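You operate a simulated robot arm through the tools that you are given. There is no shell and no other tool.

The job below is to be done with a simulated robot arm. You get a single attempt, and the scene is never put back.

TASK
Put things in order on the front of the trailer bed. At the end: the clear tub from the front of the trailer bed stands where the white pot stood; the white pot from the front of the trailer bed stands where the cream filter stood; the cream filter from the front of the trailer bed stands on top of the silver tin (marked "PLUGS"); the blue lantern is on the orange divided tray; whatever was shut is shut again. Leave all else as you found it, and nothing knocked over. Set down upright: blue lantern.

Only the result counts: the job must be done as asked and must still hold three seconds after the hand-in. Knocking over, shifting, dropping, spilling or breaking anything else fails it.

THE ROBOT
A 6-joint arm with a two-finger parallel gripper, fixed in place. Base frame: the origin is at the foot of the arm, x ahead of it, y to its left, z up; the work surface is at about z = 0. Units: mm, degrees, N and s.
With the tool pointing down near the work surface it reaches from about 140 to 580 mm from the base axis. Its first joint turns from -66.0 to 66.0 degrees. Payload 2.1 kg.
Tool frame: the origin (TCP) lies between the finger pads and is the grasp point; the fingertips stand 30 mm ahead of it; z points along the fingers, y is the line along which they close. Largest opening 94 mm; finger width 28, thickness 10; the body of the gripper, 50 by 96 mm, starts 55 mm behind the TCP.
Orientation is told as [roll, pitch, yaw] about the base's x, y, z axes, in that order, counted from this pose: with the fingers straight down and closing along the base's y, the tool's x points along the base's -x, its y along +y and its z along -z.

THE INTERFACE
- The arm moves only by the tool move_arm. Its arguments are lists of equal length, an entry for each row: "gripper": the opening, from 0 (shut) to 1 (fully open); "xyz": the shift along the tool's x, y, z in units of 40 mm (1.0 is 40 mm), a list of three; "rot": the turn, a rotation vector about the tool's x, y, z in units of 5 degrees (1.0 is 5 degrees), a list of three. In form: {"gripper": [gripper, ...], "xyz": [[dx, dy, dz], ...], "rot": [[wx, wy, wz], ...]}. A call has 1 to 20 rows; each row shifts and turns the commanded pose from where the row before left it, along the tool's axes as they then stand. A call with a number of a shift or a turn outside -1 to 1 is refused whole. Rows are played at 5 a second. More than 50 mm and 8.6 degrees between two rows, or a gripper value outside its range, and nothing of the call is played. A pose out of reach is approached as far as the arm can. The call stops where the force on the tool passes 40 N (or 10 N more than at its start, if that is more) or the arm is blocked; 0.2 s more then pass. The fingers move at their own pace (about 72 mm/s each) and stop on an object; they squeeze with about 27 N. The grip force told is the motor's: it shows also when the fingers shut on nothing. Time passes only in rows, and 0.2 s behind the last, so rows that do not move let the fingers close. The reply holds the time, the measured pose of the TCP, the force on the tool along the base axes, the opening and the grip force, in the units named above and with some noise, with the torque about the TCP (base axes, N m) and any sound that the robot's microphone picked up, and new pictures: "views" is both (left out), scene, wrist or none.
- Cameras (640 x 400 px; columns grow to the right, rows downward): "scene" is fixed at [42.5, -373.1, 468.3]; the picture's right is [0.85, -0.53, 0.00], its down [-0.38, -0.61, -0.69] and it looks along [0.37, 0.59, -0.72] (base axes); focal length 222 px, centre (320, 200). "wrist" rides on the gripper at [76, 14, -103] in the tool frame; the picture's right is [-0.18, 0.98, 0.00], its down [-0.75, -0.14, -0.64] and it looks along [-0.63, -0.12, 0.77] (tool axes); focal length 243 px, centre (320, 200).
- locate(camera, pixels): for up to 12 pixels [column, row] of the newest picture of that camera ("zoom" is the newest enlarged one), the place [x, y, z] in the base frame of the surface seen there, good to about 3 mm. The clock stands still meanwhile.
- zoom(camera, box): a new picture of the part [left, top, right, bottom] of that camera's present view, enlarged. The clock stands still meanwhile.
- job_done(): hands the job in; it is judged then, once.

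Open the gripper and draw the arm clear of the work before you hand the job in, unless the task says otherwise.

The tools are called after "Call:" as name(argument=value, ...) on one line, values as JSON. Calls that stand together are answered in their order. move_arm: Moves the arm, as the interface text tells. Its arguments: {"type":"object","properties":{"gripper":{"type":"array"},"xyz":{"type":"array"},"rot":{"type":"array"},"views":{"type":"string","enum":["both","scene","wrist","none"]}},"required":["gripper","xyz","rot"]} The other tools are called the same way: locate (camera, pixels) gives the place of the surface under pixels of a picture; zoom (camera, box) takes an enlarged picture of a part of a camera's view; job_done () hands the job in.

At the start:

```text
clock: 0.0
tool_pos: [302.5, -76.6, 278.2]
orientation: [0.0, -0.1, 0.2]
wrist_force: [-0.6, 0.2, -0.5]
wrist_torque: [0.0, -0.02, -0.04]
opening: 93.9
grip_force: 0.0
```

scene: 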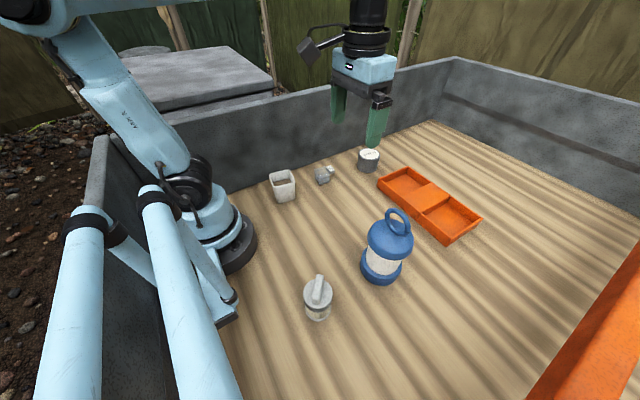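
wrist: 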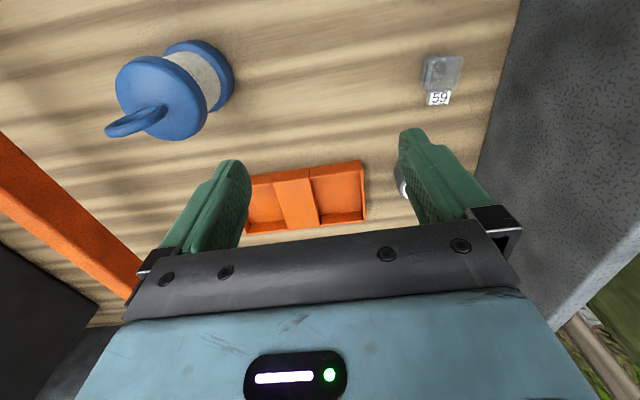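

The scene shows a pot at (283,186), a small item at (323,175), a tin at (369,160), the tray, the lantern at (388,250) and a lidded object at (318,298). I zoom in to identify each of them.

Call:
zoom(camera="scene", box=[250, 130, 410, 230])

Call:
zoom(camera="scene", box=[260, 200, 440, 330])

Call:
zoom(camera="wrist", box=[380, 30, 500, 105])

```text
4.00 times, centred on (330, 180) of scene
```

zoom: 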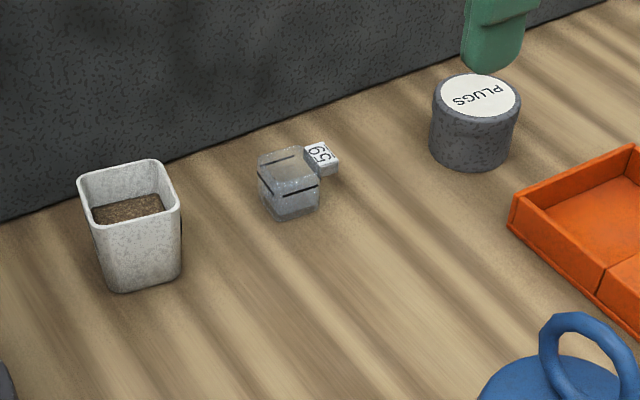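

```text
3.08 times, centred on (350, 265) of scene
```

zoom: 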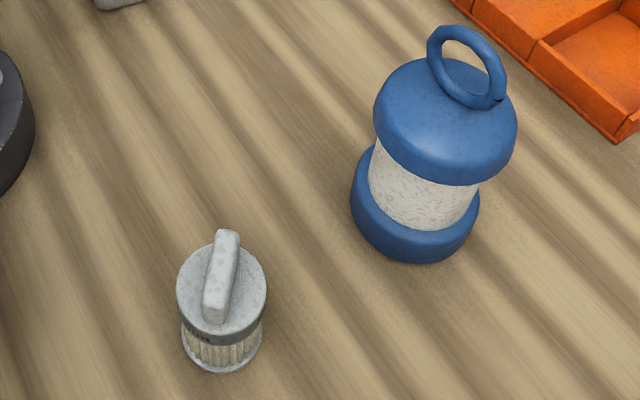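

```text
5.33 times, centred on (440, 68) of wrist
```

zoom: 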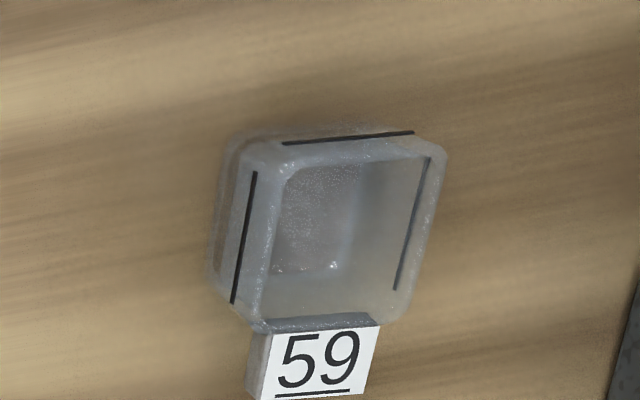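

Pot with soil (zoom 130,220), clear tub with tag "59", PLUGS tin, filter with grip bar on top, and lantern with ring are now identified. I measure them.

Call:
locate(camera="scene", pixels=[[271, 175], [290, 170], [295, 182], [275, 186], [282, 181], [279, 203], [295, 199], [370, 154], [360, 154], [379, 158], [369, 150], [369, 173]])

Call:
locate(camera="scene", pixels=[[320, 170], [322, 184], [330, 180], [316, 174], [323, 167], [330, 169], [331, 176], [310, 292], [320, 277], [320, 304], [308, 284], [332, 288]])

Call:
locate(camera="scene", pixels=[[317, 318], [313, 300], [322, 283], [390, 213], [408, 231], [396, 211], [385, 222], [380, 240], [375, 280], [362, 265], [410, 240], [372, 233]])

Call:
locate(camera="scene", pixels=[[377, 180], [408, 169], [482, 216], [445, 243], [405, 185], [450, 218], [432, 195], [420, 200], [378, 187], [446, 228], [413, 193], [437, 185]])

```text
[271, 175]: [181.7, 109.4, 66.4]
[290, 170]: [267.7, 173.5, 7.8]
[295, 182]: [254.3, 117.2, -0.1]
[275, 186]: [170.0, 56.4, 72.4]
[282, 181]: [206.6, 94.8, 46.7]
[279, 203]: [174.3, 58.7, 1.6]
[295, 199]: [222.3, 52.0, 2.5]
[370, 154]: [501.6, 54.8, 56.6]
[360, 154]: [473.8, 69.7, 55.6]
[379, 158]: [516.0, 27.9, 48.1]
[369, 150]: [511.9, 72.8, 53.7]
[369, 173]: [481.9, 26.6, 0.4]
```

```text
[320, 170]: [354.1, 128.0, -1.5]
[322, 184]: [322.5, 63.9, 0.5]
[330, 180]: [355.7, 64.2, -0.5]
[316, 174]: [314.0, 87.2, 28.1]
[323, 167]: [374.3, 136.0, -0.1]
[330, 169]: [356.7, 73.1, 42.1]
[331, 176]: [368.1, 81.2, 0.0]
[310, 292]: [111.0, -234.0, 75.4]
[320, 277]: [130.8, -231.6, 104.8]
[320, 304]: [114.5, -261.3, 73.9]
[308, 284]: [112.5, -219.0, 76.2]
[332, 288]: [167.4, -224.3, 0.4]
```

```text
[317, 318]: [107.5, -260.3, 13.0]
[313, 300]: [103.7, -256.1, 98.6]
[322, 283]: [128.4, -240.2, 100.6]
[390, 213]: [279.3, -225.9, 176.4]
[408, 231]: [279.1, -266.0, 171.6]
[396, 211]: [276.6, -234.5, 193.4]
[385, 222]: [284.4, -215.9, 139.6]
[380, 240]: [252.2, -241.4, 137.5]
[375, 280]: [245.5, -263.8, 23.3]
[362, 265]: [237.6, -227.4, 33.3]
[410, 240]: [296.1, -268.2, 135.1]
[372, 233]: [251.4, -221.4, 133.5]
```

```text
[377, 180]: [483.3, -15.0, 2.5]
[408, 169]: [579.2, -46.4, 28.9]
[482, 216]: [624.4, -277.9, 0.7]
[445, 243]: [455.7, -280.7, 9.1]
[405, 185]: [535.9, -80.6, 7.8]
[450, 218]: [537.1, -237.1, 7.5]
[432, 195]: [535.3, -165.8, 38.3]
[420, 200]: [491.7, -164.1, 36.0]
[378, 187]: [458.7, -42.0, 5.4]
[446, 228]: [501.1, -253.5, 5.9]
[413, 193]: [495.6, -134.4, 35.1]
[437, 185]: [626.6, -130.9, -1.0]
```

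Rough positions are known; I take close zooms to measure each edge, starting with the pot.

Call:
zoom(camera="scene", box=[260, 160, 308, 210])

```text
8.00 times, centred on (284, 185) of scene
```

zoom: 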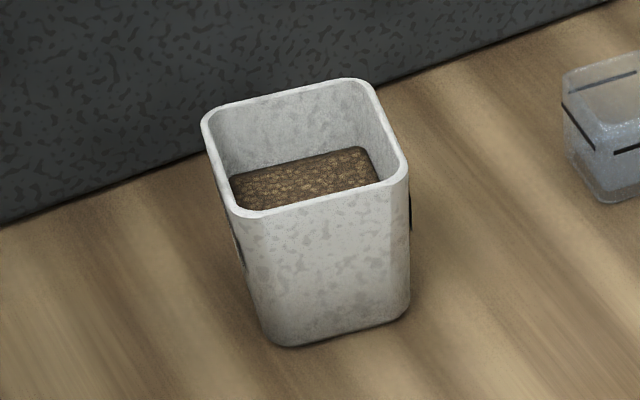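

The pot's rim corners are at (205,118), (360,82), (403,165), (238,213) in the zoom. I locate rim, side and base points.

Call:
locate(camera="zoom", pixels=[[206, 122], [362, 84], [402, 168], [240, 213], [280, 98], [320, 197], [222, 168], [383, 125], [290, 342], [400, 318], [300, 180], [345, 332]])

Call:
zoom(camera="scene", box=[305, 155, 345, 195])

```text
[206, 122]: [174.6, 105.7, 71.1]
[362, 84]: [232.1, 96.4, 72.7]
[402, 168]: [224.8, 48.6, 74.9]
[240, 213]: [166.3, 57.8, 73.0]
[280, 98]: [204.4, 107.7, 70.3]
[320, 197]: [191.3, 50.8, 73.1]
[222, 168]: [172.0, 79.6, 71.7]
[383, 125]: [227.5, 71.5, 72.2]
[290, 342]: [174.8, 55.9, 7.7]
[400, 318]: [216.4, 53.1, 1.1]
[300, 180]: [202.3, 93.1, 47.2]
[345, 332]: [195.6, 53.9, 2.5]
```

```text
10.00 times, centred on (325, 175) of scene
```

zoom: 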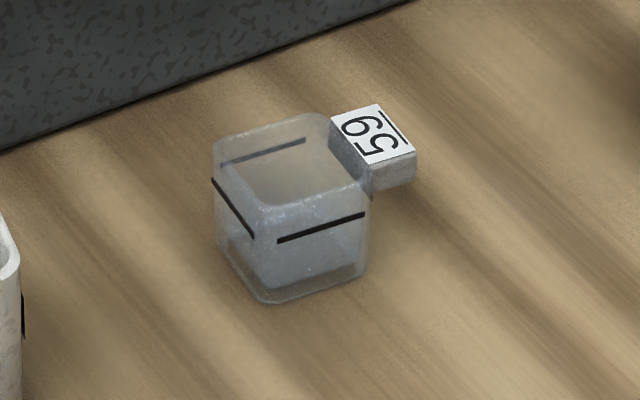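

The tub is open-topped with a tab marked 59 protruding on one side. I locate its corners.

Call:
locate(camera="zoom", pixels=[[217, 147], [325, 118], [362, 186], [262, 214], [270, 130], [310, 200], [240, 180], [262, 300], [362, 278], [375, 130], [405, 155], [300, 225]])

Call:
zoom(camera="scene", box=[345, 135, 393, 185])

```text
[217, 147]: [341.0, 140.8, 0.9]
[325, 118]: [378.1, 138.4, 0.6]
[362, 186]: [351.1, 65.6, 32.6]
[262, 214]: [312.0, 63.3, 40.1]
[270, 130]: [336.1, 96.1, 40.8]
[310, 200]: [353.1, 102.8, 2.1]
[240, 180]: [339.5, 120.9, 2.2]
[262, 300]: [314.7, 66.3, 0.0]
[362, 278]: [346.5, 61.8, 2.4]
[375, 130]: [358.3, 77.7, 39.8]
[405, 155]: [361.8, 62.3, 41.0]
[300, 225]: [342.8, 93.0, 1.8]
```

```text
8.00 times, centred on (369, 160) of scene
```

zoom: 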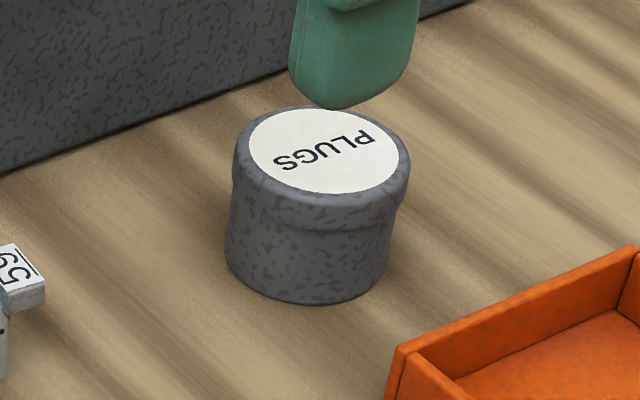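

Tub centre is about (332,76), rim z≈40, yaw about −11°. Now the tin's lid rim points and the filter.

Call:
locate(camera="zoom", pixels=[[325, 150], [240, 150], [405, 150], [325, 200], [270, 118], [385, 130], [265, 185], [385, 185], [305, 302], [240, 265], [375, 285], [350, 170]])

Call:
zoom(camera="scene", box=[290, 265, 346, 330])

```text
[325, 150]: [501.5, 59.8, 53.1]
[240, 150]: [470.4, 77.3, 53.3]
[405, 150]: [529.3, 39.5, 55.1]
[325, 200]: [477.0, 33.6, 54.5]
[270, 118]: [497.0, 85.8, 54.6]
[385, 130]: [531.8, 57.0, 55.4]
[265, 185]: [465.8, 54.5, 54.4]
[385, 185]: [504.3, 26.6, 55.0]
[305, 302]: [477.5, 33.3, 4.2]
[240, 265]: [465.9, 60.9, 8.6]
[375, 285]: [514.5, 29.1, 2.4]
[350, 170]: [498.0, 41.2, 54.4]
```

```text
6.15 times, centred on (318, 298) of scene
```

zoom: 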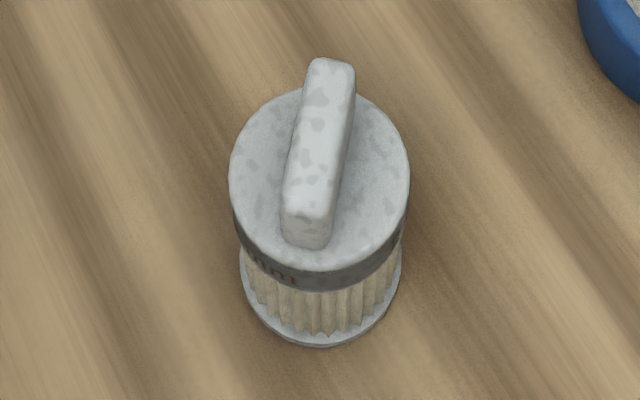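

Tin centre ≈ (500,58), lid z≈54.5. The filter's bar runs from (330,65) to (308,215) in the zoom; I locate bar and disc edges.

Call:
locate(camera="zoom", pixels=[[310, 66], [350, 72], [288, 200], [322, 212], [306, 138], [338, 142], [240, 170], [403, 175], [270, 255], [370, 250], [300, 240], [320, 345]])

Call:
zoom(camera="scene", box=[350, 200, 425, 295])

```text
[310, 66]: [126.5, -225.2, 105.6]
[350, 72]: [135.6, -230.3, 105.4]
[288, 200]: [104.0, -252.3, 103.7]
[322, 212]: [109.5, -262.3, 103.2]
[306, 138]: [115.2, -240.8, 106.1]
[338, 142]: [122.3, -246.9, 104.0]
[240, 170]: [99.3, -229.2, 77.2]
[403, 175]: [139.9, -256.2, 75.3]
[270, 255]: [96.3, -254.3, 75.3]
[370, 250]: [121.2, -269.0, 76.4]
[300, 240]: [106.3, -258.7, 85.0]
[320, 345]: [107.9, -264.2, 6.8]
```

```text
4.21 times, centred on (388, 248) of scene
```

zoom: 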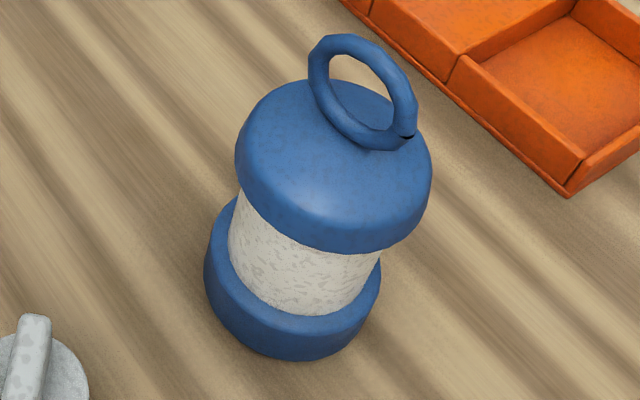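

The filter bar centre is about (119,−243), 105 high, running at ~50°. Now I measure the lantern's ring, lid and base.

Call:
locate(camera="zoom", pixels=[[345, 42], [395, 75], [315, 75], [412, 110], [330, 110], [385, 140], [240, 150], [425, 180], [300, 230], [210, 270], [375, 300], [285, 352]])

Call:
zoom(camera="scene", box=[368, 155, 492, 250])

```text
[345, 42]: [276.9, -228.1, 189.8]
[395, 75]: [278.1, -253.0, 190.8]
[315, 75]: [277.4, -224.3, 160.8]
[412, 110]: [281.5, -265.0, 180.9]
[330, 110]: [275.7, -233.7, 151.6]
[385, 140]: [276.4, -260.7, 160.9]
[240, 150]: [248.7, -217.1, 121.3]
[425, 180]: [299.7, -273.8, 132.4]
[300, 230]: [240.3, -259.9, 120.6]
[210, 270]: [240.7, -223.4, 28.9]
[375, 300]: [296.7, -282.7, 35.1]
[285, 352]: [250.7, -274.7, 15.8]
```

```text
4.21 times, centred on (430, 202) of scene
```

zoom: 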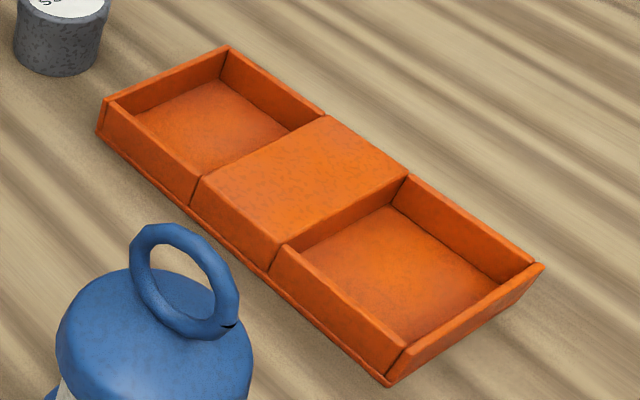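

The tray has two open compartments and a raised flat centre. I locate all their corners.

Call:
locate(camera="zoom", pixels=[[203, 180], [325, 118], [405, 177], [282, 242], [303, 180], [210, 120], [140, 113], [220, 85], [288, 130], [205, 168], [228, 48], [104, 100]])

Call:
locate(camera="zoom", pixels=[[305, 248], [395, 205], [500, 285], [410, 345], [400, 270], [540, 268], [390, 365], [410, 180], [285, 250], [200, 180], [100, 130], [388, 383]])

```text
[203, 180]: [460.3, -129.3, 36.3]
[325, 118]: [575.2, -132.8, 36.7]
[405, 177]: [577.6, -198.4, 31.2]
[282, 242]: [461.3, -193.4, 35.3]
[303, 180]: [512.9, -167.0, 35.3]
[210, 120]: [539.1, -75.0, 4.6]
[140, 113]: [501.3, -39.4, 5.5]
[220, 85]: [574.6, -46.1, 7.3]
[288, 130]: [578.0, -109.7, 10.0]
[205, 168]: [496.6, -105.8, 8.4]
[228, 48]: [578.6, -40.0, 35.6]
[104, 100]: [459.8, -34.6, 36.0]
```

```text
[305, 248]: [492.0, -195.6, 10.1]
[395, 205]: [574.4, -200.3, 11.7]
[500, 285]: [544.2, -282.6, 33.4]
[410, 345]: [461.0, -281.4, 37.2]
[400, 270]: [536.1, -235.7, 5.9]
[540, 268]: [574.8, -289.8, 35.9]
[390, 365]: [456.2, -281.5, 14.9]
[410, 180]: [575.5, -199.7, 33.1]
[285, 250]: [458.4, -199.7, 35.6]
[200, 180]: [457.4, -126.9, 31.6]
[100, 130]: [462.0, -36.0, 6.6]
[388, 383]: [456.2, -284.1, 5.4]
```

The tray runs x 459–577, y −35…−287, with compartments about 5 mm deep-floor and centre at z≈36. First job: the filter — I move above it and yaw +50° so the fingers straddle its bar.

Call:
move_arm(gripper=[1, 1, 1, 1, 1, 1, 1, 1, 1, 1, 1, 1, 1, 1, 1, 1, 1], xyz=[[0.765, -0.693, 0.117], [0.765, -0.693, 0.117], [0.765, -0.693, 0.117], [0.765, -0.693, 0.117], [0.765, -0.693, 0.117], [0.765, -0.693, 0.117], [0, 0, 0], [0, 0, 0], [0, 0, 0], [0, 0, 0], [0, 0, 0], [0, 0, 0], [0, 0, 0], [0, 0, 0], [0, 0, 0], [0, 0, 0], [0, 0, 0]], rot=[[0, 0, 0], [0, 0, 0], [0, 0, 0], [0, 0, 0], [0, 0, 0], [0, 0, 0], [0, 0, -1], [0, 0, -1], [0, 0, -1], [0, 0, -1], [0, 0, -1], [0, 0, -1], [0, 0, -1], [0, 0, -1], [0, 0, -1], [0, 0, -1], [0, 0, 0]])

```text
clock: 3.6
tool_pos: [121.5, -241.9, 248.9]
orientation: [0.0, -0.1, 50.3]
wrist_force: [-0.7, -0.2, -0.6]
wrist_torque: [0.04, -0.01, 0.03]
opening: 93.8
grip_force: 0.0
out of reach, approached as far as the arm can: row 6
```

scene: 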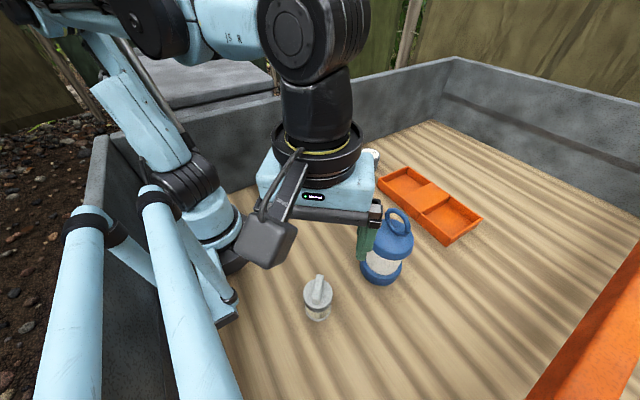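
wrist: 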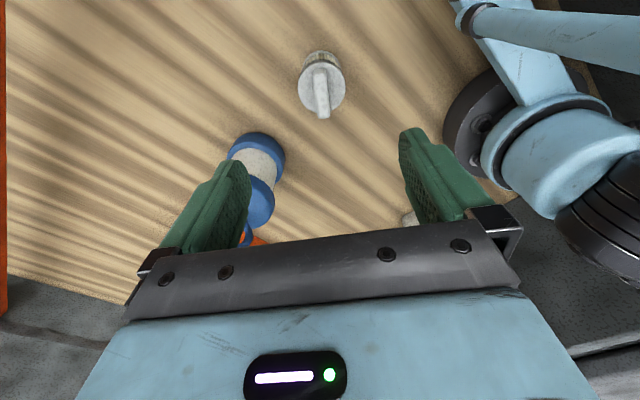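

The wrist view shows the filter's bar at (321,92), aligned with the image vertical. I zoom and locate it from here.

Call:
zoom(camera="wrist", box=[280, 40, 360, 130])

Call:
locate(camera="wrist", pixels=[[318, 68], [322, 117], [320, 92], [300, 85], [344, 85], [322, 64], [314, 90], [328, 90]])

```text
4.44 times, centred on (320, 85) of wrist
```

zoom: 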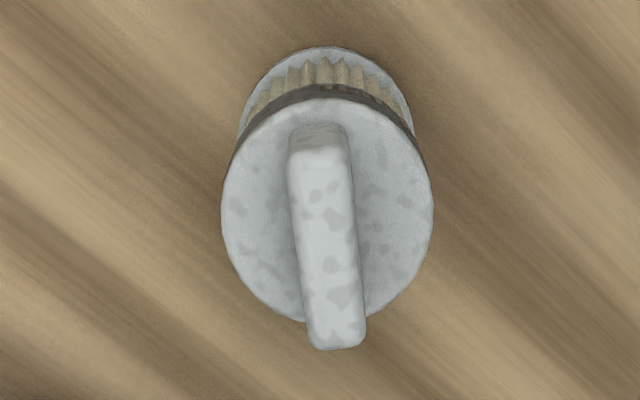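

```text
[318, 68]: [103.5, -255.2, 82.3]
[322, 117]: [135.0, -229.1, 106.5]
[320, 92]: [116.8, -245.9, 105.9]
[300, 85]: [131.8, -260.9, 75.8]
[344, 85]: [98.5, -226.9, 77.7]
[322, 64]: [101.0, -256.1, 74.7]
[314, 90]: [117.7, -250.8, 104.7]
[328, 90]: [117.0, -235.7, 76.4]
```

I locate the bar's top-face ends in this zoom to get axis and centre.

Call:
locate(camera="zoom", pixels=[[318, 158], [336, 340], [328, 250], [296, 250], [355, 250], [293, 165], [346, 160], [312, 335], [360, 335], [222, 210], [432, 210], [325, 320]])

```text
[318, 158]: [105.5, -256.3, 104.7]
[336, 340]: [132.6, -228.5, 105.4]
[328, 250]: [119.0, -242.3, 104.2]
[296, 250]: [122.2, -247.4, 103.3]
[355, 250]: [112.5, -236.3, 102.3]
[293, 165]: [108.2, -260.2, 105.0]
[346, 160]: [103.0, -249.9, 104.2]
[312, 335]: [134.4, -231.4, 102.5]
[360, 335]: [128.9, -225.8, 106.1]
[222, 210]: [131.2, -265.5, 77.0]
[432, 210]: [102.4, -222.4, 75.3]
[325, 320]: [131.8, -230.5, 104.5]
```

Bar centre (119,−242.5), 105 high, axis ≈ 46–48°. I trim yaw by −3° and descend to TCP z≈111 with open fingers.

Call:
move_arm(gripper=[1, 1, 1, 1, 1, 1], xyz=[[0, 0.04, 0.7], [0, 0, 0.7], [0, 0, 0.7], [0, 0, 0.7], [0, 0, 0.65], [0, 0, 0]], rot=[[0, 0, 0.5], [0, 0, 0], [0, 0, 0], [0, 0, 0], [0, 0, 0], [0, 0, 0]])

```text
clock: 5.0
tool_pos: [122.0, -241.2, 111.5]
orientation: [0.0, -0.1, 47.5]
wrist_force: [-1.0, 0.5, 0.6]
wrist_torque: [0.01, -0.01, 0.01]
opening: 93.9
grip_force: 0.1
```

scene: 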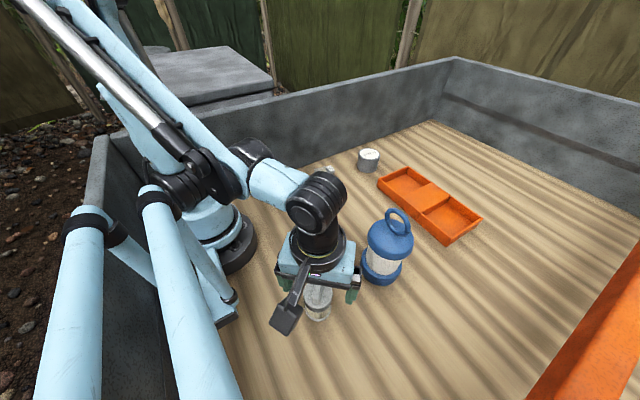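
wrist: 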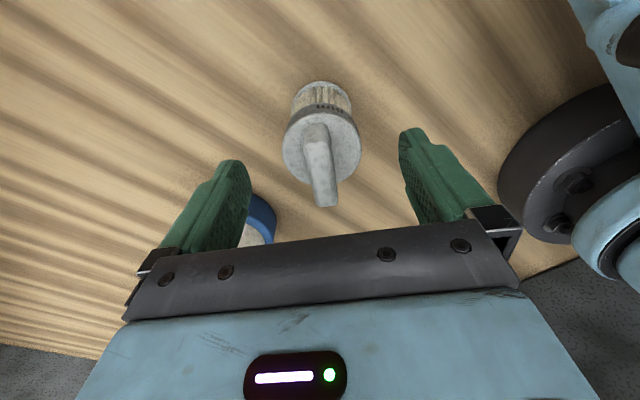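

The bar sits between the fingers at (320,165). I close on it.

Call:
move_arm(gripper=[0.3, 0.2, 0.15, 0.1, 0.0, 0.0, 0.0], xyz=[[0, 0, 0], [0, 0, 0], [0, 0, 0], [0, 0, 0], [0, 0, 0], [0, 0, 0], [0, 0, 0]], rot=[[0, 0, 0], [0, 0, 0], [0, 0, 0], [0, 0, 0], [0, 0, 0], [0, 0, 0], [0, 0, 0]])

```text
clock: 6.6
tool_pos: [121.1, -242.0, 111.8]
orientation: [0.1, -0.1, 47.7]
wrist_force: [-0.1, 0.3, -0.5]
wrist_torque: [0.0, 0.01, -0.01]
opening: 13.2
grip_force: 26.7
```

scene: 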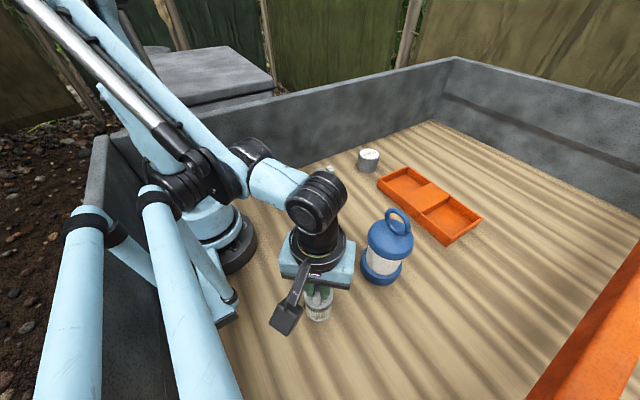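
wrist: 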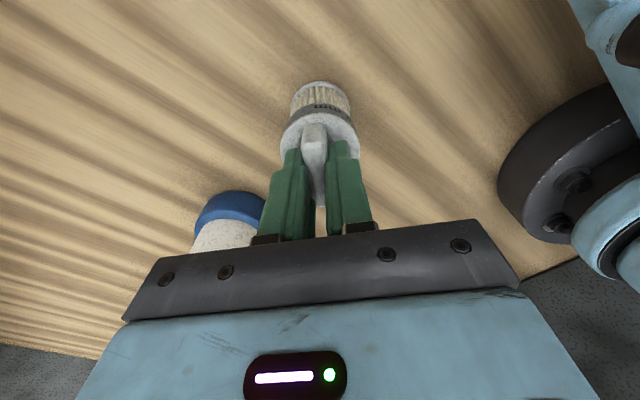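

Bar gripped (13 mm opening). I lift 118 mm and rotate back to yaw 0.

Call:
move_arm(gripper=[0, 0, 0, 0, 0, 0, 0, 0, 0, 0, 0, 0, 0, 0, 0, 0], xyz=[[0, 0, -0.3], [0, 0, -0.65], [0, 0, -0.75], [0, 0, -0.75], [0, 0, -0.5], [0, 0, 0], [0, 0, 0], [0, 0, 0], [0, 0, 0], [0, 0, 0], [0, 0, 0], [0, 0, 0], [0, 0, 0], [0, 0, 0], [0, 0, 0], [0, 0, 0]], rot=[[0, 0, 0], [0, 0, 0], [0, 0, 0], [0, 0, 0], [0, 0, 0], [0, 0, 0.5], [0, 0, 1], [0, 0, 1], [0, 0, 1], [0, 0, 1], [0, 0, 1], [0, 0, 1], [0, 0, 1], [0, 0, 1], [0, 0, 1], [0, 0, 0]])

```text
clock: 10.0
tool_pos: [121.4, -241.6, 229.4]
orientation: [0.0, -0.1, -0.1]
wrist_force: [-0.2, 0.1, -0.9]
wrist_torque: [-0.02, 0.04, -0.01]
opening: 13.3
grip_force: 26.9
```

scene: 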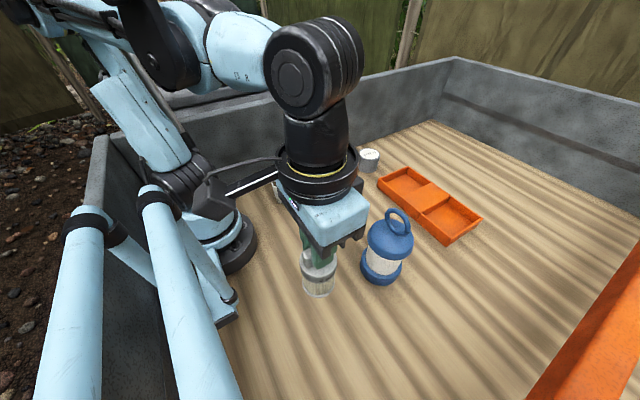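
wrist: 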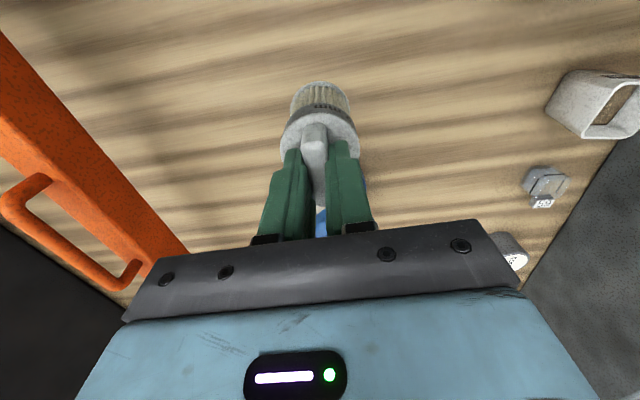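

Filter is held upright. I carry it to above the tin at about (501,57).

Call:
move_arm(gripper=[0, 0, 0, 0, 0, 0, 0, 0, 0, 0, 0, 0, 0, 0, 0], xyz=[[-0.4, 0.311, 0], [-0.79, 0.622, 0], [-0.79, 0.622, 0], [-0.79, 0.622, 0], [-0.79, 0.622, 0], [-0.79, 0.622, 0], [-0.79, 0.622, 0], [-0.79, 0.622, 0], [-0.79, 0.622, 0], [-0.79, 0.622, 0], [-0.79, 0.622, 0], [-0.79, 0.622, 0], [-0.4, 0.311, 0], [0, 0, 0], [0, 0, 0]], rot=[[0, 0, 0], [0, 0, 0], [0, 0, 0], [0, 0, 0], [0, 0, 0], [0, 0, 0], [0, 0, 0], [0, 0, 0], [0, 0, 0], [0, 0, 0], [0, 0, 0], [0, 0, 0], [0, 0, 0], [0, 0, 0], [0, 0, 0]])

```text
clock: 13.2
tool_pos: [501.5, 58.7, 230.7]
orientation: [-0.1, 0.0, 0.1]
wrist_force: [-0.4, 0.3, -0.8]
wrist_torque: [-0.02, 0.02, 0.0]
opening: 13.2
grip_force: 26.5
```

scene: 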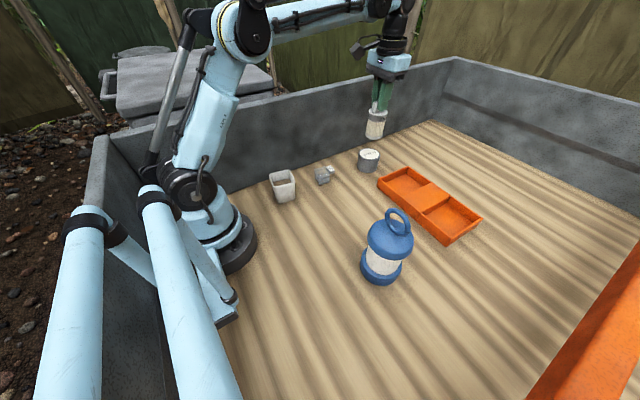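
wrist: 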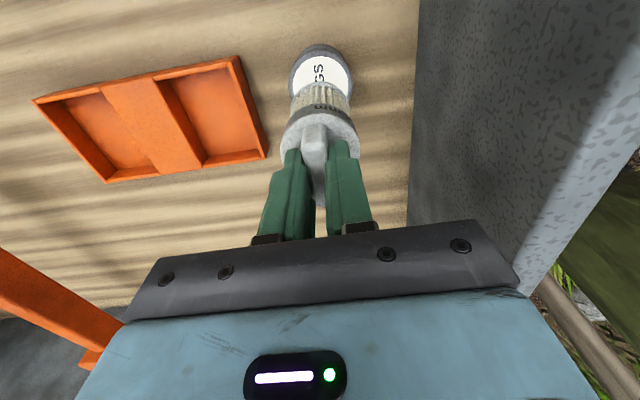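

The tin is visible at (322,68) below the filter. I zoom on it to check alignment.

Call:
zoom(camera="wrist", box=[272, 30, 368, 160])

Call:
locate(camera="scene", pixels=[[359, 154], [379.5, 154], [369, 147.5], [369, 160], [369, 154]])

```text
3.08 times, centred on (320, 95) of wrist
```

zoom: 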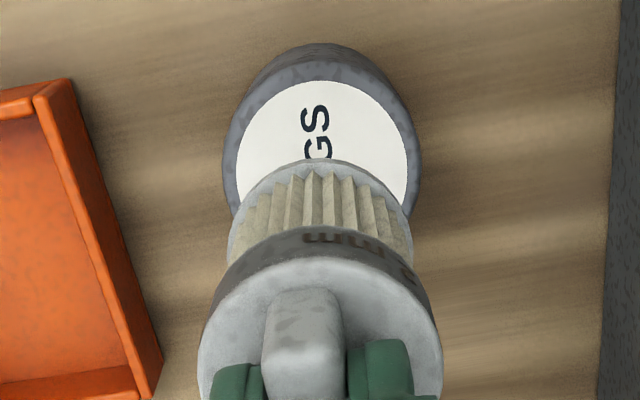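

```text
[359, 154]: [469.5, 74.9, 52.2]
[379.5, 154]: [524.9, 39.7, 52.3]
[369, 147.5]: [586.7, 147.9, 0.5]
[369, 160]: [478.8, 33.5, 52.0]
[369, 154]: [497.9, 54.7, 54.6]
```

I locate the tin-lid rim points in this zoom.

Call:
locate(camera="zoom", pixels=[[318, 70], [318, 82], [232, 150], [412, 150], [240, 165], [405, 165], [318, 62]])

```text
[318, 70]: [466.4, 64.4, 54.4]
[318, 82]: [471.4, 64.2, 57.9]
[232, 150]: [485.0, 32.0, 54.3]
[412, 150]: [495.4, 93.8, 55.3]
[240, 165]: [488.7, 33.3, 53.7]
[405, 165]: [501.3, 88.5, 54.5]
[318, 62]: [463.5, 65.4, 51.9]
```

Tin centre is about (500,59), well under the held filter. I lower to just above the lid.

Call:
move_arm(gripper=[0, 0, 0, 0, 0, 0, 0], xyz=[[0, 0, 0.5], [0, 0, 0.5], [0, 0, 0.3], [0, 0, 0.15], [0, 0, 0.06], [0, 0, 0], [0, 0, 0]], rot=[[0, 0, 0], [0, 0, 0], [0, 0, 0], [0, 0, 0], [0, 0, 0], [0, 0, 0], [0, 0, 0]])

Call:
zoom(camera="scene", box=[340, 100, 400, 180])

```text
clock: 14.8
tool_pos: [500.4, 57.9, 171.3]
orientation: [0.1, -0.2, 0.1]
wrist_force: [-0.2, -1.4, -0.5]
wrist_torque: [0.0, 0.0, 0.01]
opening: 13.4
grip_force: 27.6
```

scene: 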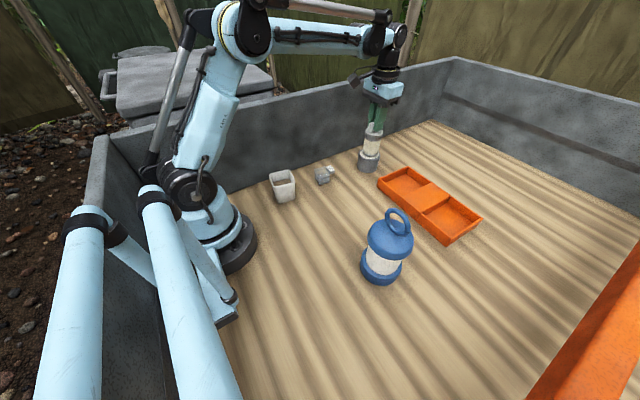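
wrist: 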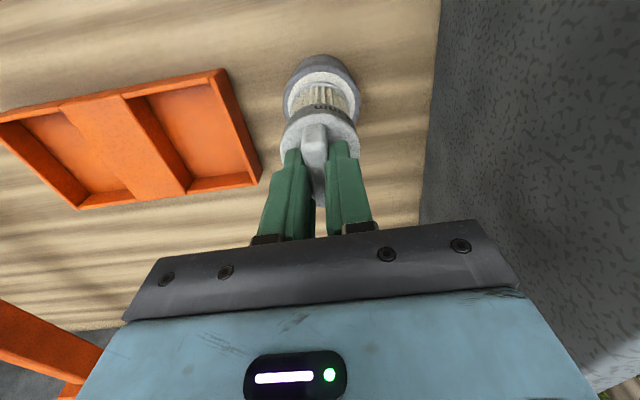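

```text
5.00 times, centred on (370, 140) of scene
```

zoom: 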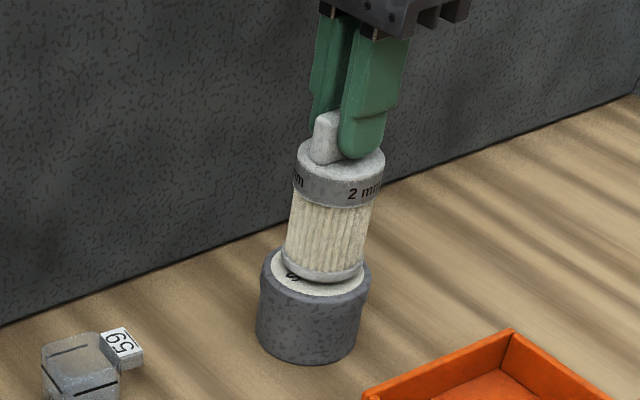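

The filter is centred over the lid with a few mm left. I lower in 1 mm steps.

Call:
move_arm(gripper=[0, 0, 0, 0, 0, 0], xyz=[[0, 0, 0.03], [0, 0, 0.03], [0, 0, 0.025], [0, 0, 0.025], [0, 0, 0], [0, 0, 0]], rot=[[0, 0, 0], [0, 0, 0], [0, 0, 0], [0, 0, 0], [0, 0, 0], [0, 0, 0]], views="none")

```text
clock: 16.2
tool_pos: [499.5, 59.2, 166.1]
orientation: [0.0, -0.2, 0.1]
wrist_force: [0.0, 0.3, -0.9]
wrist_torque: [0.0, 0.0, 0.03]
opening: 13.4
grip_force: 26.9
```

No contact force yet; I go down further in 0.6 mm steps.

Call:
move_arm(gripper=[0, 0, 0, 0], xyz=[[0, 0, 0.015], [0, 0, 0.015], [0, 0, 0], [0, 0, 0]], rot=[[0, 0, 0], [0, 0, 0], [0, 0, 0], [0, 0, 0]], views="none")

Call:
zoom(camera="scene", box=[345, 130, 393, 180])

```text
clock: 17.2
tool_pos: [500.2, 59.3, 165.9]
orientation: [0.1, 0.0, 0.1]
wrist_force: [-3.9, -0.2, 12.3]
wrist_torque: [0.02, 0.28, -0.07]
opening: 13.3
grip_force: 26.8
```

```text
8.00 times, centred on (369, 155) of scene
```

zoom: 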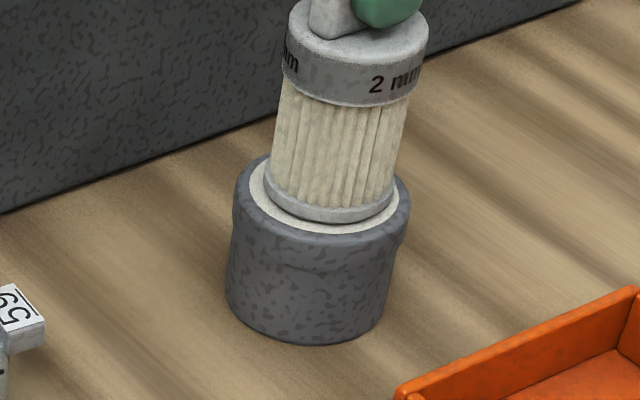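

Contact at 12 N, filter seated and well centred. I open the fingers gently and rise straight up.

Call:
move_arm(gripper=[0.2, 0.3, 0.45, 0.45, 0.45, 0.45, 0.45, 0.45, 0.45], xyz=[[0, 0, 0], [0, 0, 0], [0, 0, 0], [0, 0, 0], [0, 0, -0.3], [0, 0, -0.7], [0, 0, -0.7], [0, 0, -0.5], [0, 0, 0]], rot=[[0, 0, 0], [0, 0, 0], [0, 0, 0], [0, 0, 0], [0, 0, 0], [0, 0, 0], [0, 0, 0], [0, 0, 0], [0, 0, 0]])

Call:
zoom(camera="scene", box=[345, 125, 393, 175])

```text
clock: 19.2
tool_pos: [498.9, 58.1, 253.7]
orientation: [0.1, -0.1, 0.1]
wrist_force: [0.1, 0.3, -0.3]
wrist_torque: [-0.01, 0.01, 0.01]
opening: 42.3
grip_force: 0.1
```

scene: 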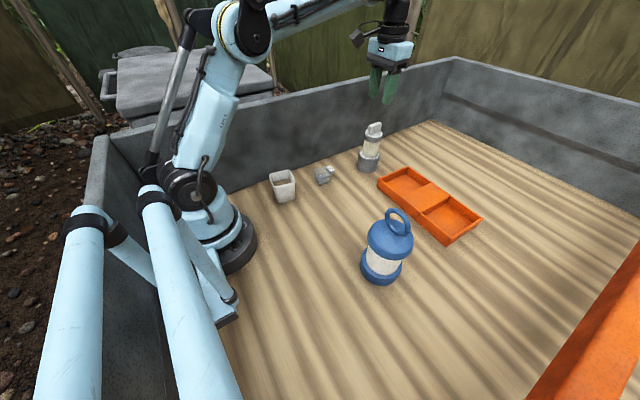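
wrist: 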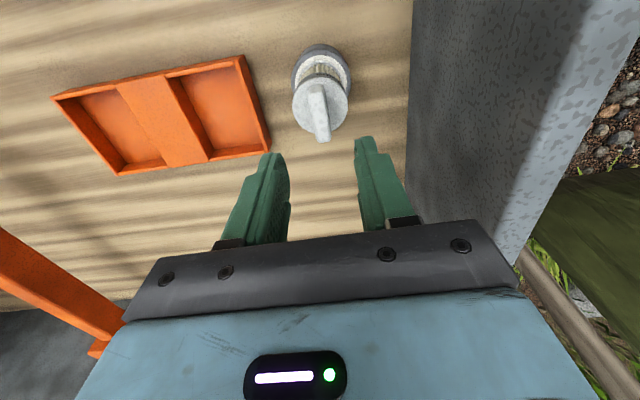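

```text
8.00 times, centred on (369, 150) of scene
```

zoom: 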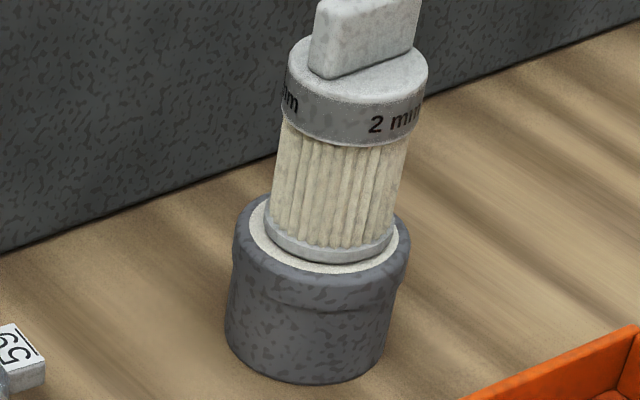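

The filter stands on the tin. Next the pot: I move to above (199,78), yaw −10°, fingers fully open.

Call:
move_arm(gripper=[0.45, 0.6, 1, 1, 1, 1, 1, 1, 1, 1, 1], xyz=[[0.9375, 0.0625, 0], [0.9375, 0.0625, 0], [0.9375, 0.0625, 0], [0.9375, 0.0625, 0.1], [0.9375, 0.0625, 0.3], [0.9375, 0.0625, 0.3], [0.9375, 0.0625, 0.3], [0.9375, 0.0625, 0.3], [0, 0, 0], [0, 0, 0], [0, 0, 0]], rot=[[0, 0, 0], [0, 0, 0], [0, 0, 0], [0, 0, 0], [0, 0, 0], [0, 0, 0], [0, 0, 0], [0, 0, 0], [0, 0, 1], [0, 0, 1], [0, 0, 0]])

Call:
zoom(camera="wrist", box=[270, 40, 370, 150])

```text
clock: 21.6
tool_pos: [198.5, 78.3, 198.6]
orientation: [0.1, -0.1, -10.0]
wrist_force: [-1.3, 0.1, -0.9]
wrist_torque: [-0.03, 0.01, -0.03]
opening: 93.8
grip_force: 0.1
```

scene: 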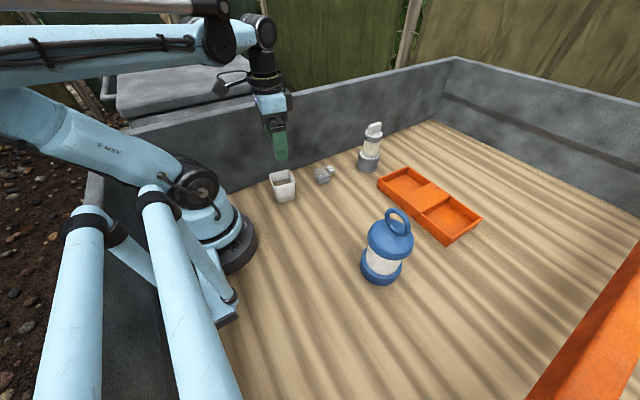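
wrist: 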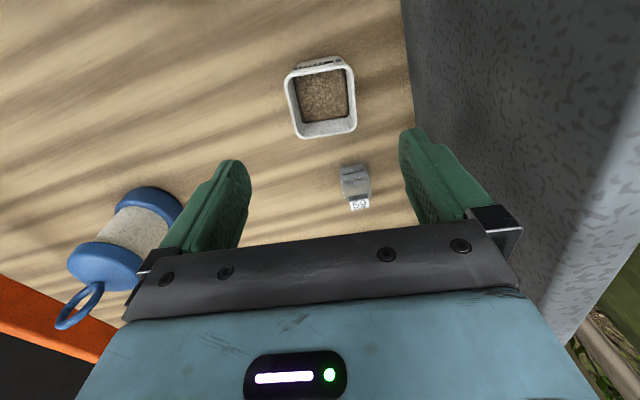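

```text
3.64 times, centred on (320, 95) of wrist
```

zoom: 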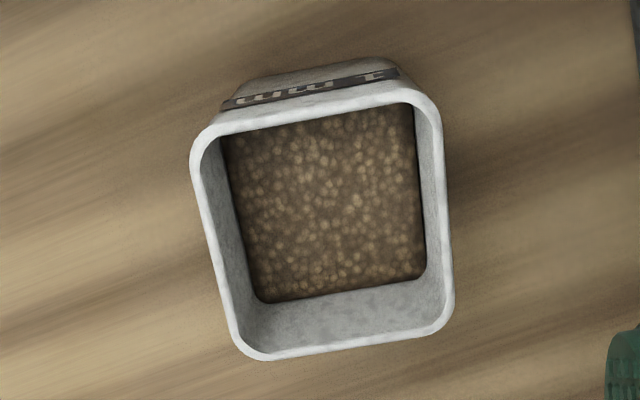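

The pot is seen from above with grains; rim corners are at (193,165), (432,98), (452,320), (250,357) in the zoom. I locate the rim.

Call:
locate(camera="zoom", pixels=[[198, 150], [215, 130], [425, 92], [437, 110], [448, 325], [430, 333], [262, 355], [240, 340], [320, 108], [350, 346], [216, 245], [444, 215]])

```text
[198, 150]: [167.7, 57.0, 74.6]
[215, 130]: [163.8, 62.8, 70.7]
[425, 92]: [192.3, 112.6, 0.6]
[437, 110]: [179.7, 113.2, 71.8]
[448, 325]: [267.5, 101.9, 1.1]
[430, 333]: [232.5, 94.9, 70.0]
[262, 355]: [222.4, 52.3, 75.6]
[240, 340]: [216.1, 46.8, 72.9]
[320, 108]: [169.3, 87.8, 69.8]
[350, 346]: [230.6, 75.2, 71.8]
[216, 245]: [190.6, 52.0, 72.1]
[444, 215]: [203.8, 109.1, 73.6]
```

Pot centre ≈ (199,80), yaw ≈ −11.5°, rim ~60 mm wide at z≈72. I trim and descend to TCP z≈55.

Call:
move_arm(gripper=[1, 1, 1, 1, 1, 1], xyz=[[0, 0.04, 0.7], [0, 0, 0.8], [0, 0, 0.8], [0, 0, 0.8], [0, 0, 0.49], [0, 0, 0]], rot=[[0, 0, 0.3], [0, 0, 0], [0, 0, 0], [0, 0, 0], [0, 0, 0], [0, 0, 0]])

```text
clock: 23.0
tool_pos: [200.7, 79.2, 56.5]
orientation: [0.0, -0.1, -11.5]
wrist_force: [-0.3, 0.4, -0.2]
wrist_torque: [0.02, -0.01, -0.01]
opening: 93.9
grip_force: 0.2
```

scene: 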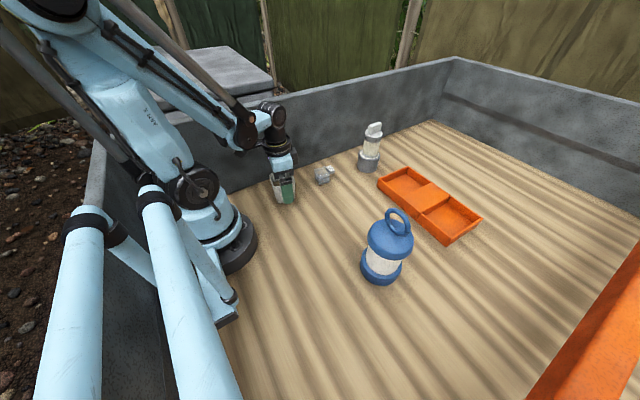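
wrist: 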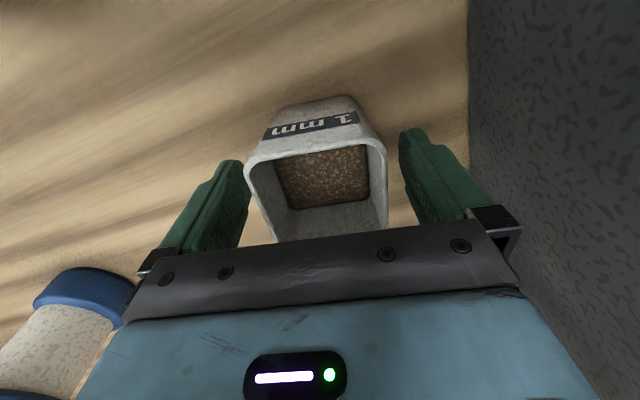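

The pot lies between the fingers, about centred. I close slowly on it.

Call:
move_arm(gripper=[0.8, 0.7, 0.65, 0.6, 0.55, 0.5, 0.45, 0.45], xyz=[[0, 0, 0], [0, 0, 0], [0, 0, 0], [0, 0, 0], [0, 0, 0], [0, 0, 0], [0, 0, 0], [0, 0, 0]], rot=[[0, 0, 0], [0, 0, 0], [0, 0, 0], [0, 0, 0], [0, 0, 0], [0, 0, 0], [0, 0, 0], [0, 0, 0]])

```text
clock: 24.8
tool_pos: [201.1, 78.5, 57.7]
orientation: [0.0, -0.1, -11.5]
wrist_force: [-0.7, 0.3, 0.6]
wrist_torque: [-0.02, 0.0, -0.04]
opening: 66.3
grip_force: 27.3
```

scene: 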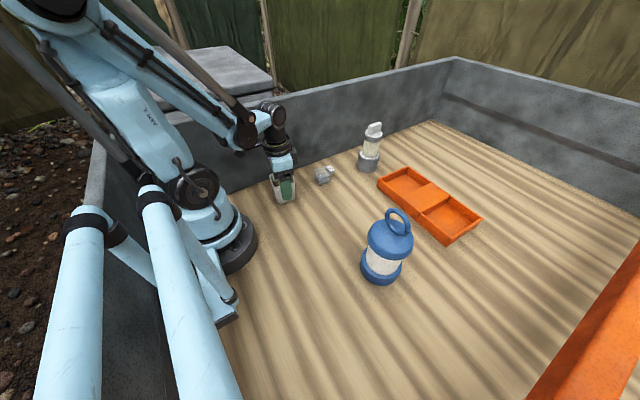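
wrist: 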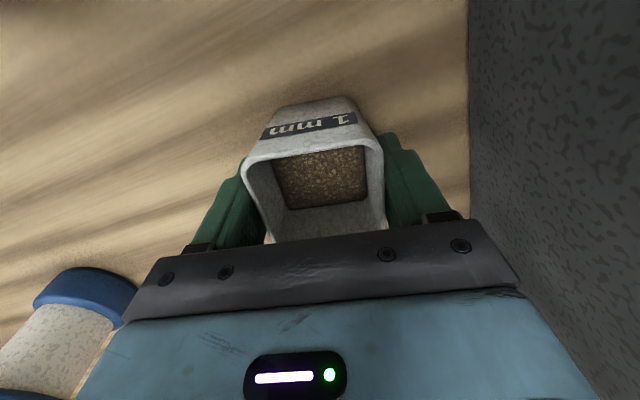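

Pot is gripped (66 mm opening). I lift it 120 mm smoothly and check.

Call:
move_arm(gripper=[0.45, 0.45, 0.45, 0.45, 0.45, 0.45, 0.45, 0.45], xyz=[[0, 0, -0.15], [0, 0, -0.4], [0, 0, -0.6], [0, 0, -0.7], [0, 0, -0.6], [0, 0, -0.4], [0, 0, -0.15], [0, 0, 0]], rot=[[0, 0, 0], [0, 0, 0], [0, 0, 0], [0, 0, 0], [0, 0, 0], [0, 0, 0], [0, 0, 0], [0, 0, 0]])

```text
clock: 26.6
tool_pos: [198.9, 79.2, 176.1]
orientation: [0.0, -0.2, -11.4]
wrist_force: [0.1, -0.1, -1.7]
wrist_torque: [0.04, 0.0, 0.0]
opening: 66.1
grip_force: 27.0
```

scene: 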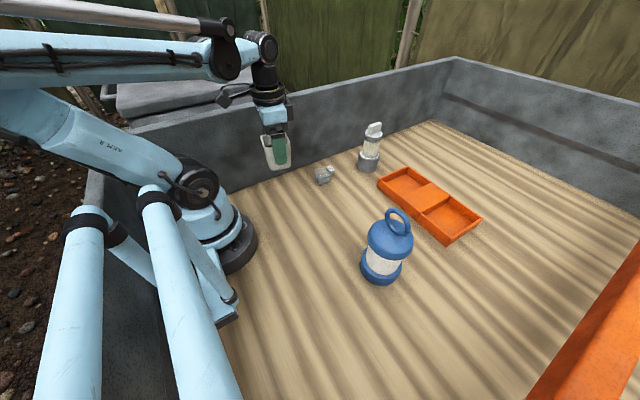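
wrist: 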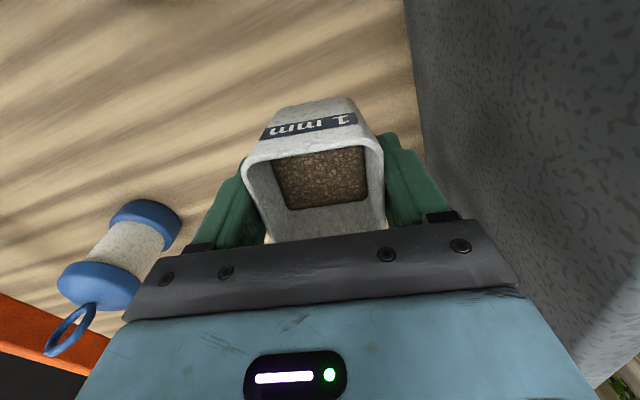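

Pot is held level. I carry it in two legs past the base to above (120,−242).

Call:
move_arm(gripper=[0.45, 0.45, 0.45, 0.45, 0.45, 0.45, 0.45, 0.45, 0.45, 0.45, 0.45, 0.45, 0.45, 0.45, 0.45, 0.45, 0.45, 0.45, 0.45, 0.45], xyz=[[-0.13, -0.27, 0], [-0.258, -0.539, 0], [-0.258, -0.539, 0], [-0.258, -0.539, 0], [-0.258, -0.539, 0], [-0.258, -0.539, 0], [-0.13, -0.27, 0], [0.05, -0.4, 0], [0.195, -0.506, 0], [0.195, -0.506, 0], [0.195, -0.506, 0], [0.195, -0.506, 0], [0.195, -0.506, 0], [0.195, -0.506, 0], [0.195, -0.506, 0], [0.195, -0.506, 0], [0.195, -0.4, 0], [0.1, -0.22, 0], [0, 0, 0], [0, 0, 0]], rot=[[0, 0, 0], [0, 0, 0], [0, 0, 0], [0, 0, 0], [0, 0, 0], [0, 0, 0], [0, 0, 0], [0, 0, 0], [0, 0, 0], [0, 0, 0], [0, 0, 0], [0, 0, 0], [0, 0, 0], [0, 0, 0], [0, 0, 0], [0, 0, 0], [0, 0, 0], [0, 0, 0], [0, 0, 0], [0, 0, 0]])

```text
clock: 30.8
tool_pos: [121.5, -242.4, 178.3]
orientation: [0.0, 0.1, -11.4]
wrist_force: [-0.1, 0.7, -2.5]
wrist_torque: [0.02, 0.05, 0.01]
opening: 66.1
grip_force: 26.9
```

scene: 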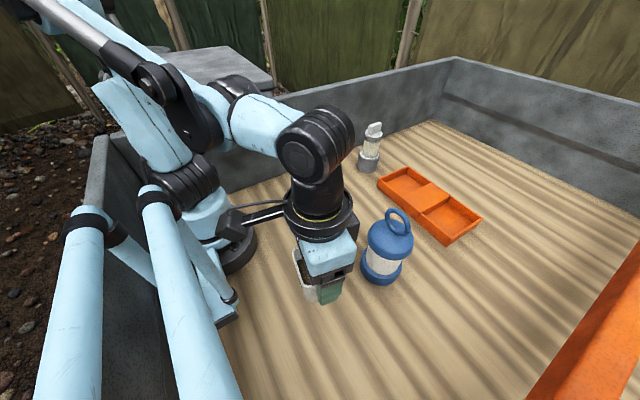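
wrist: 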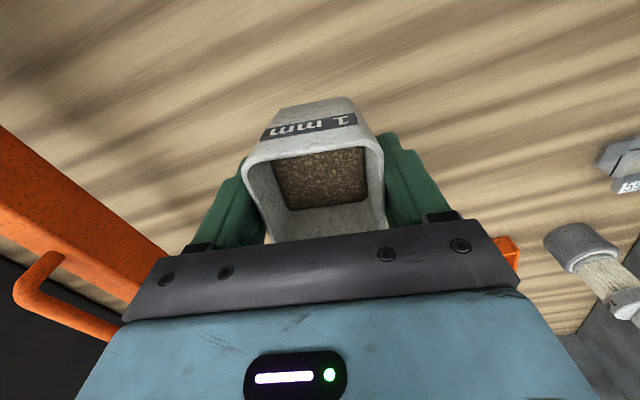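

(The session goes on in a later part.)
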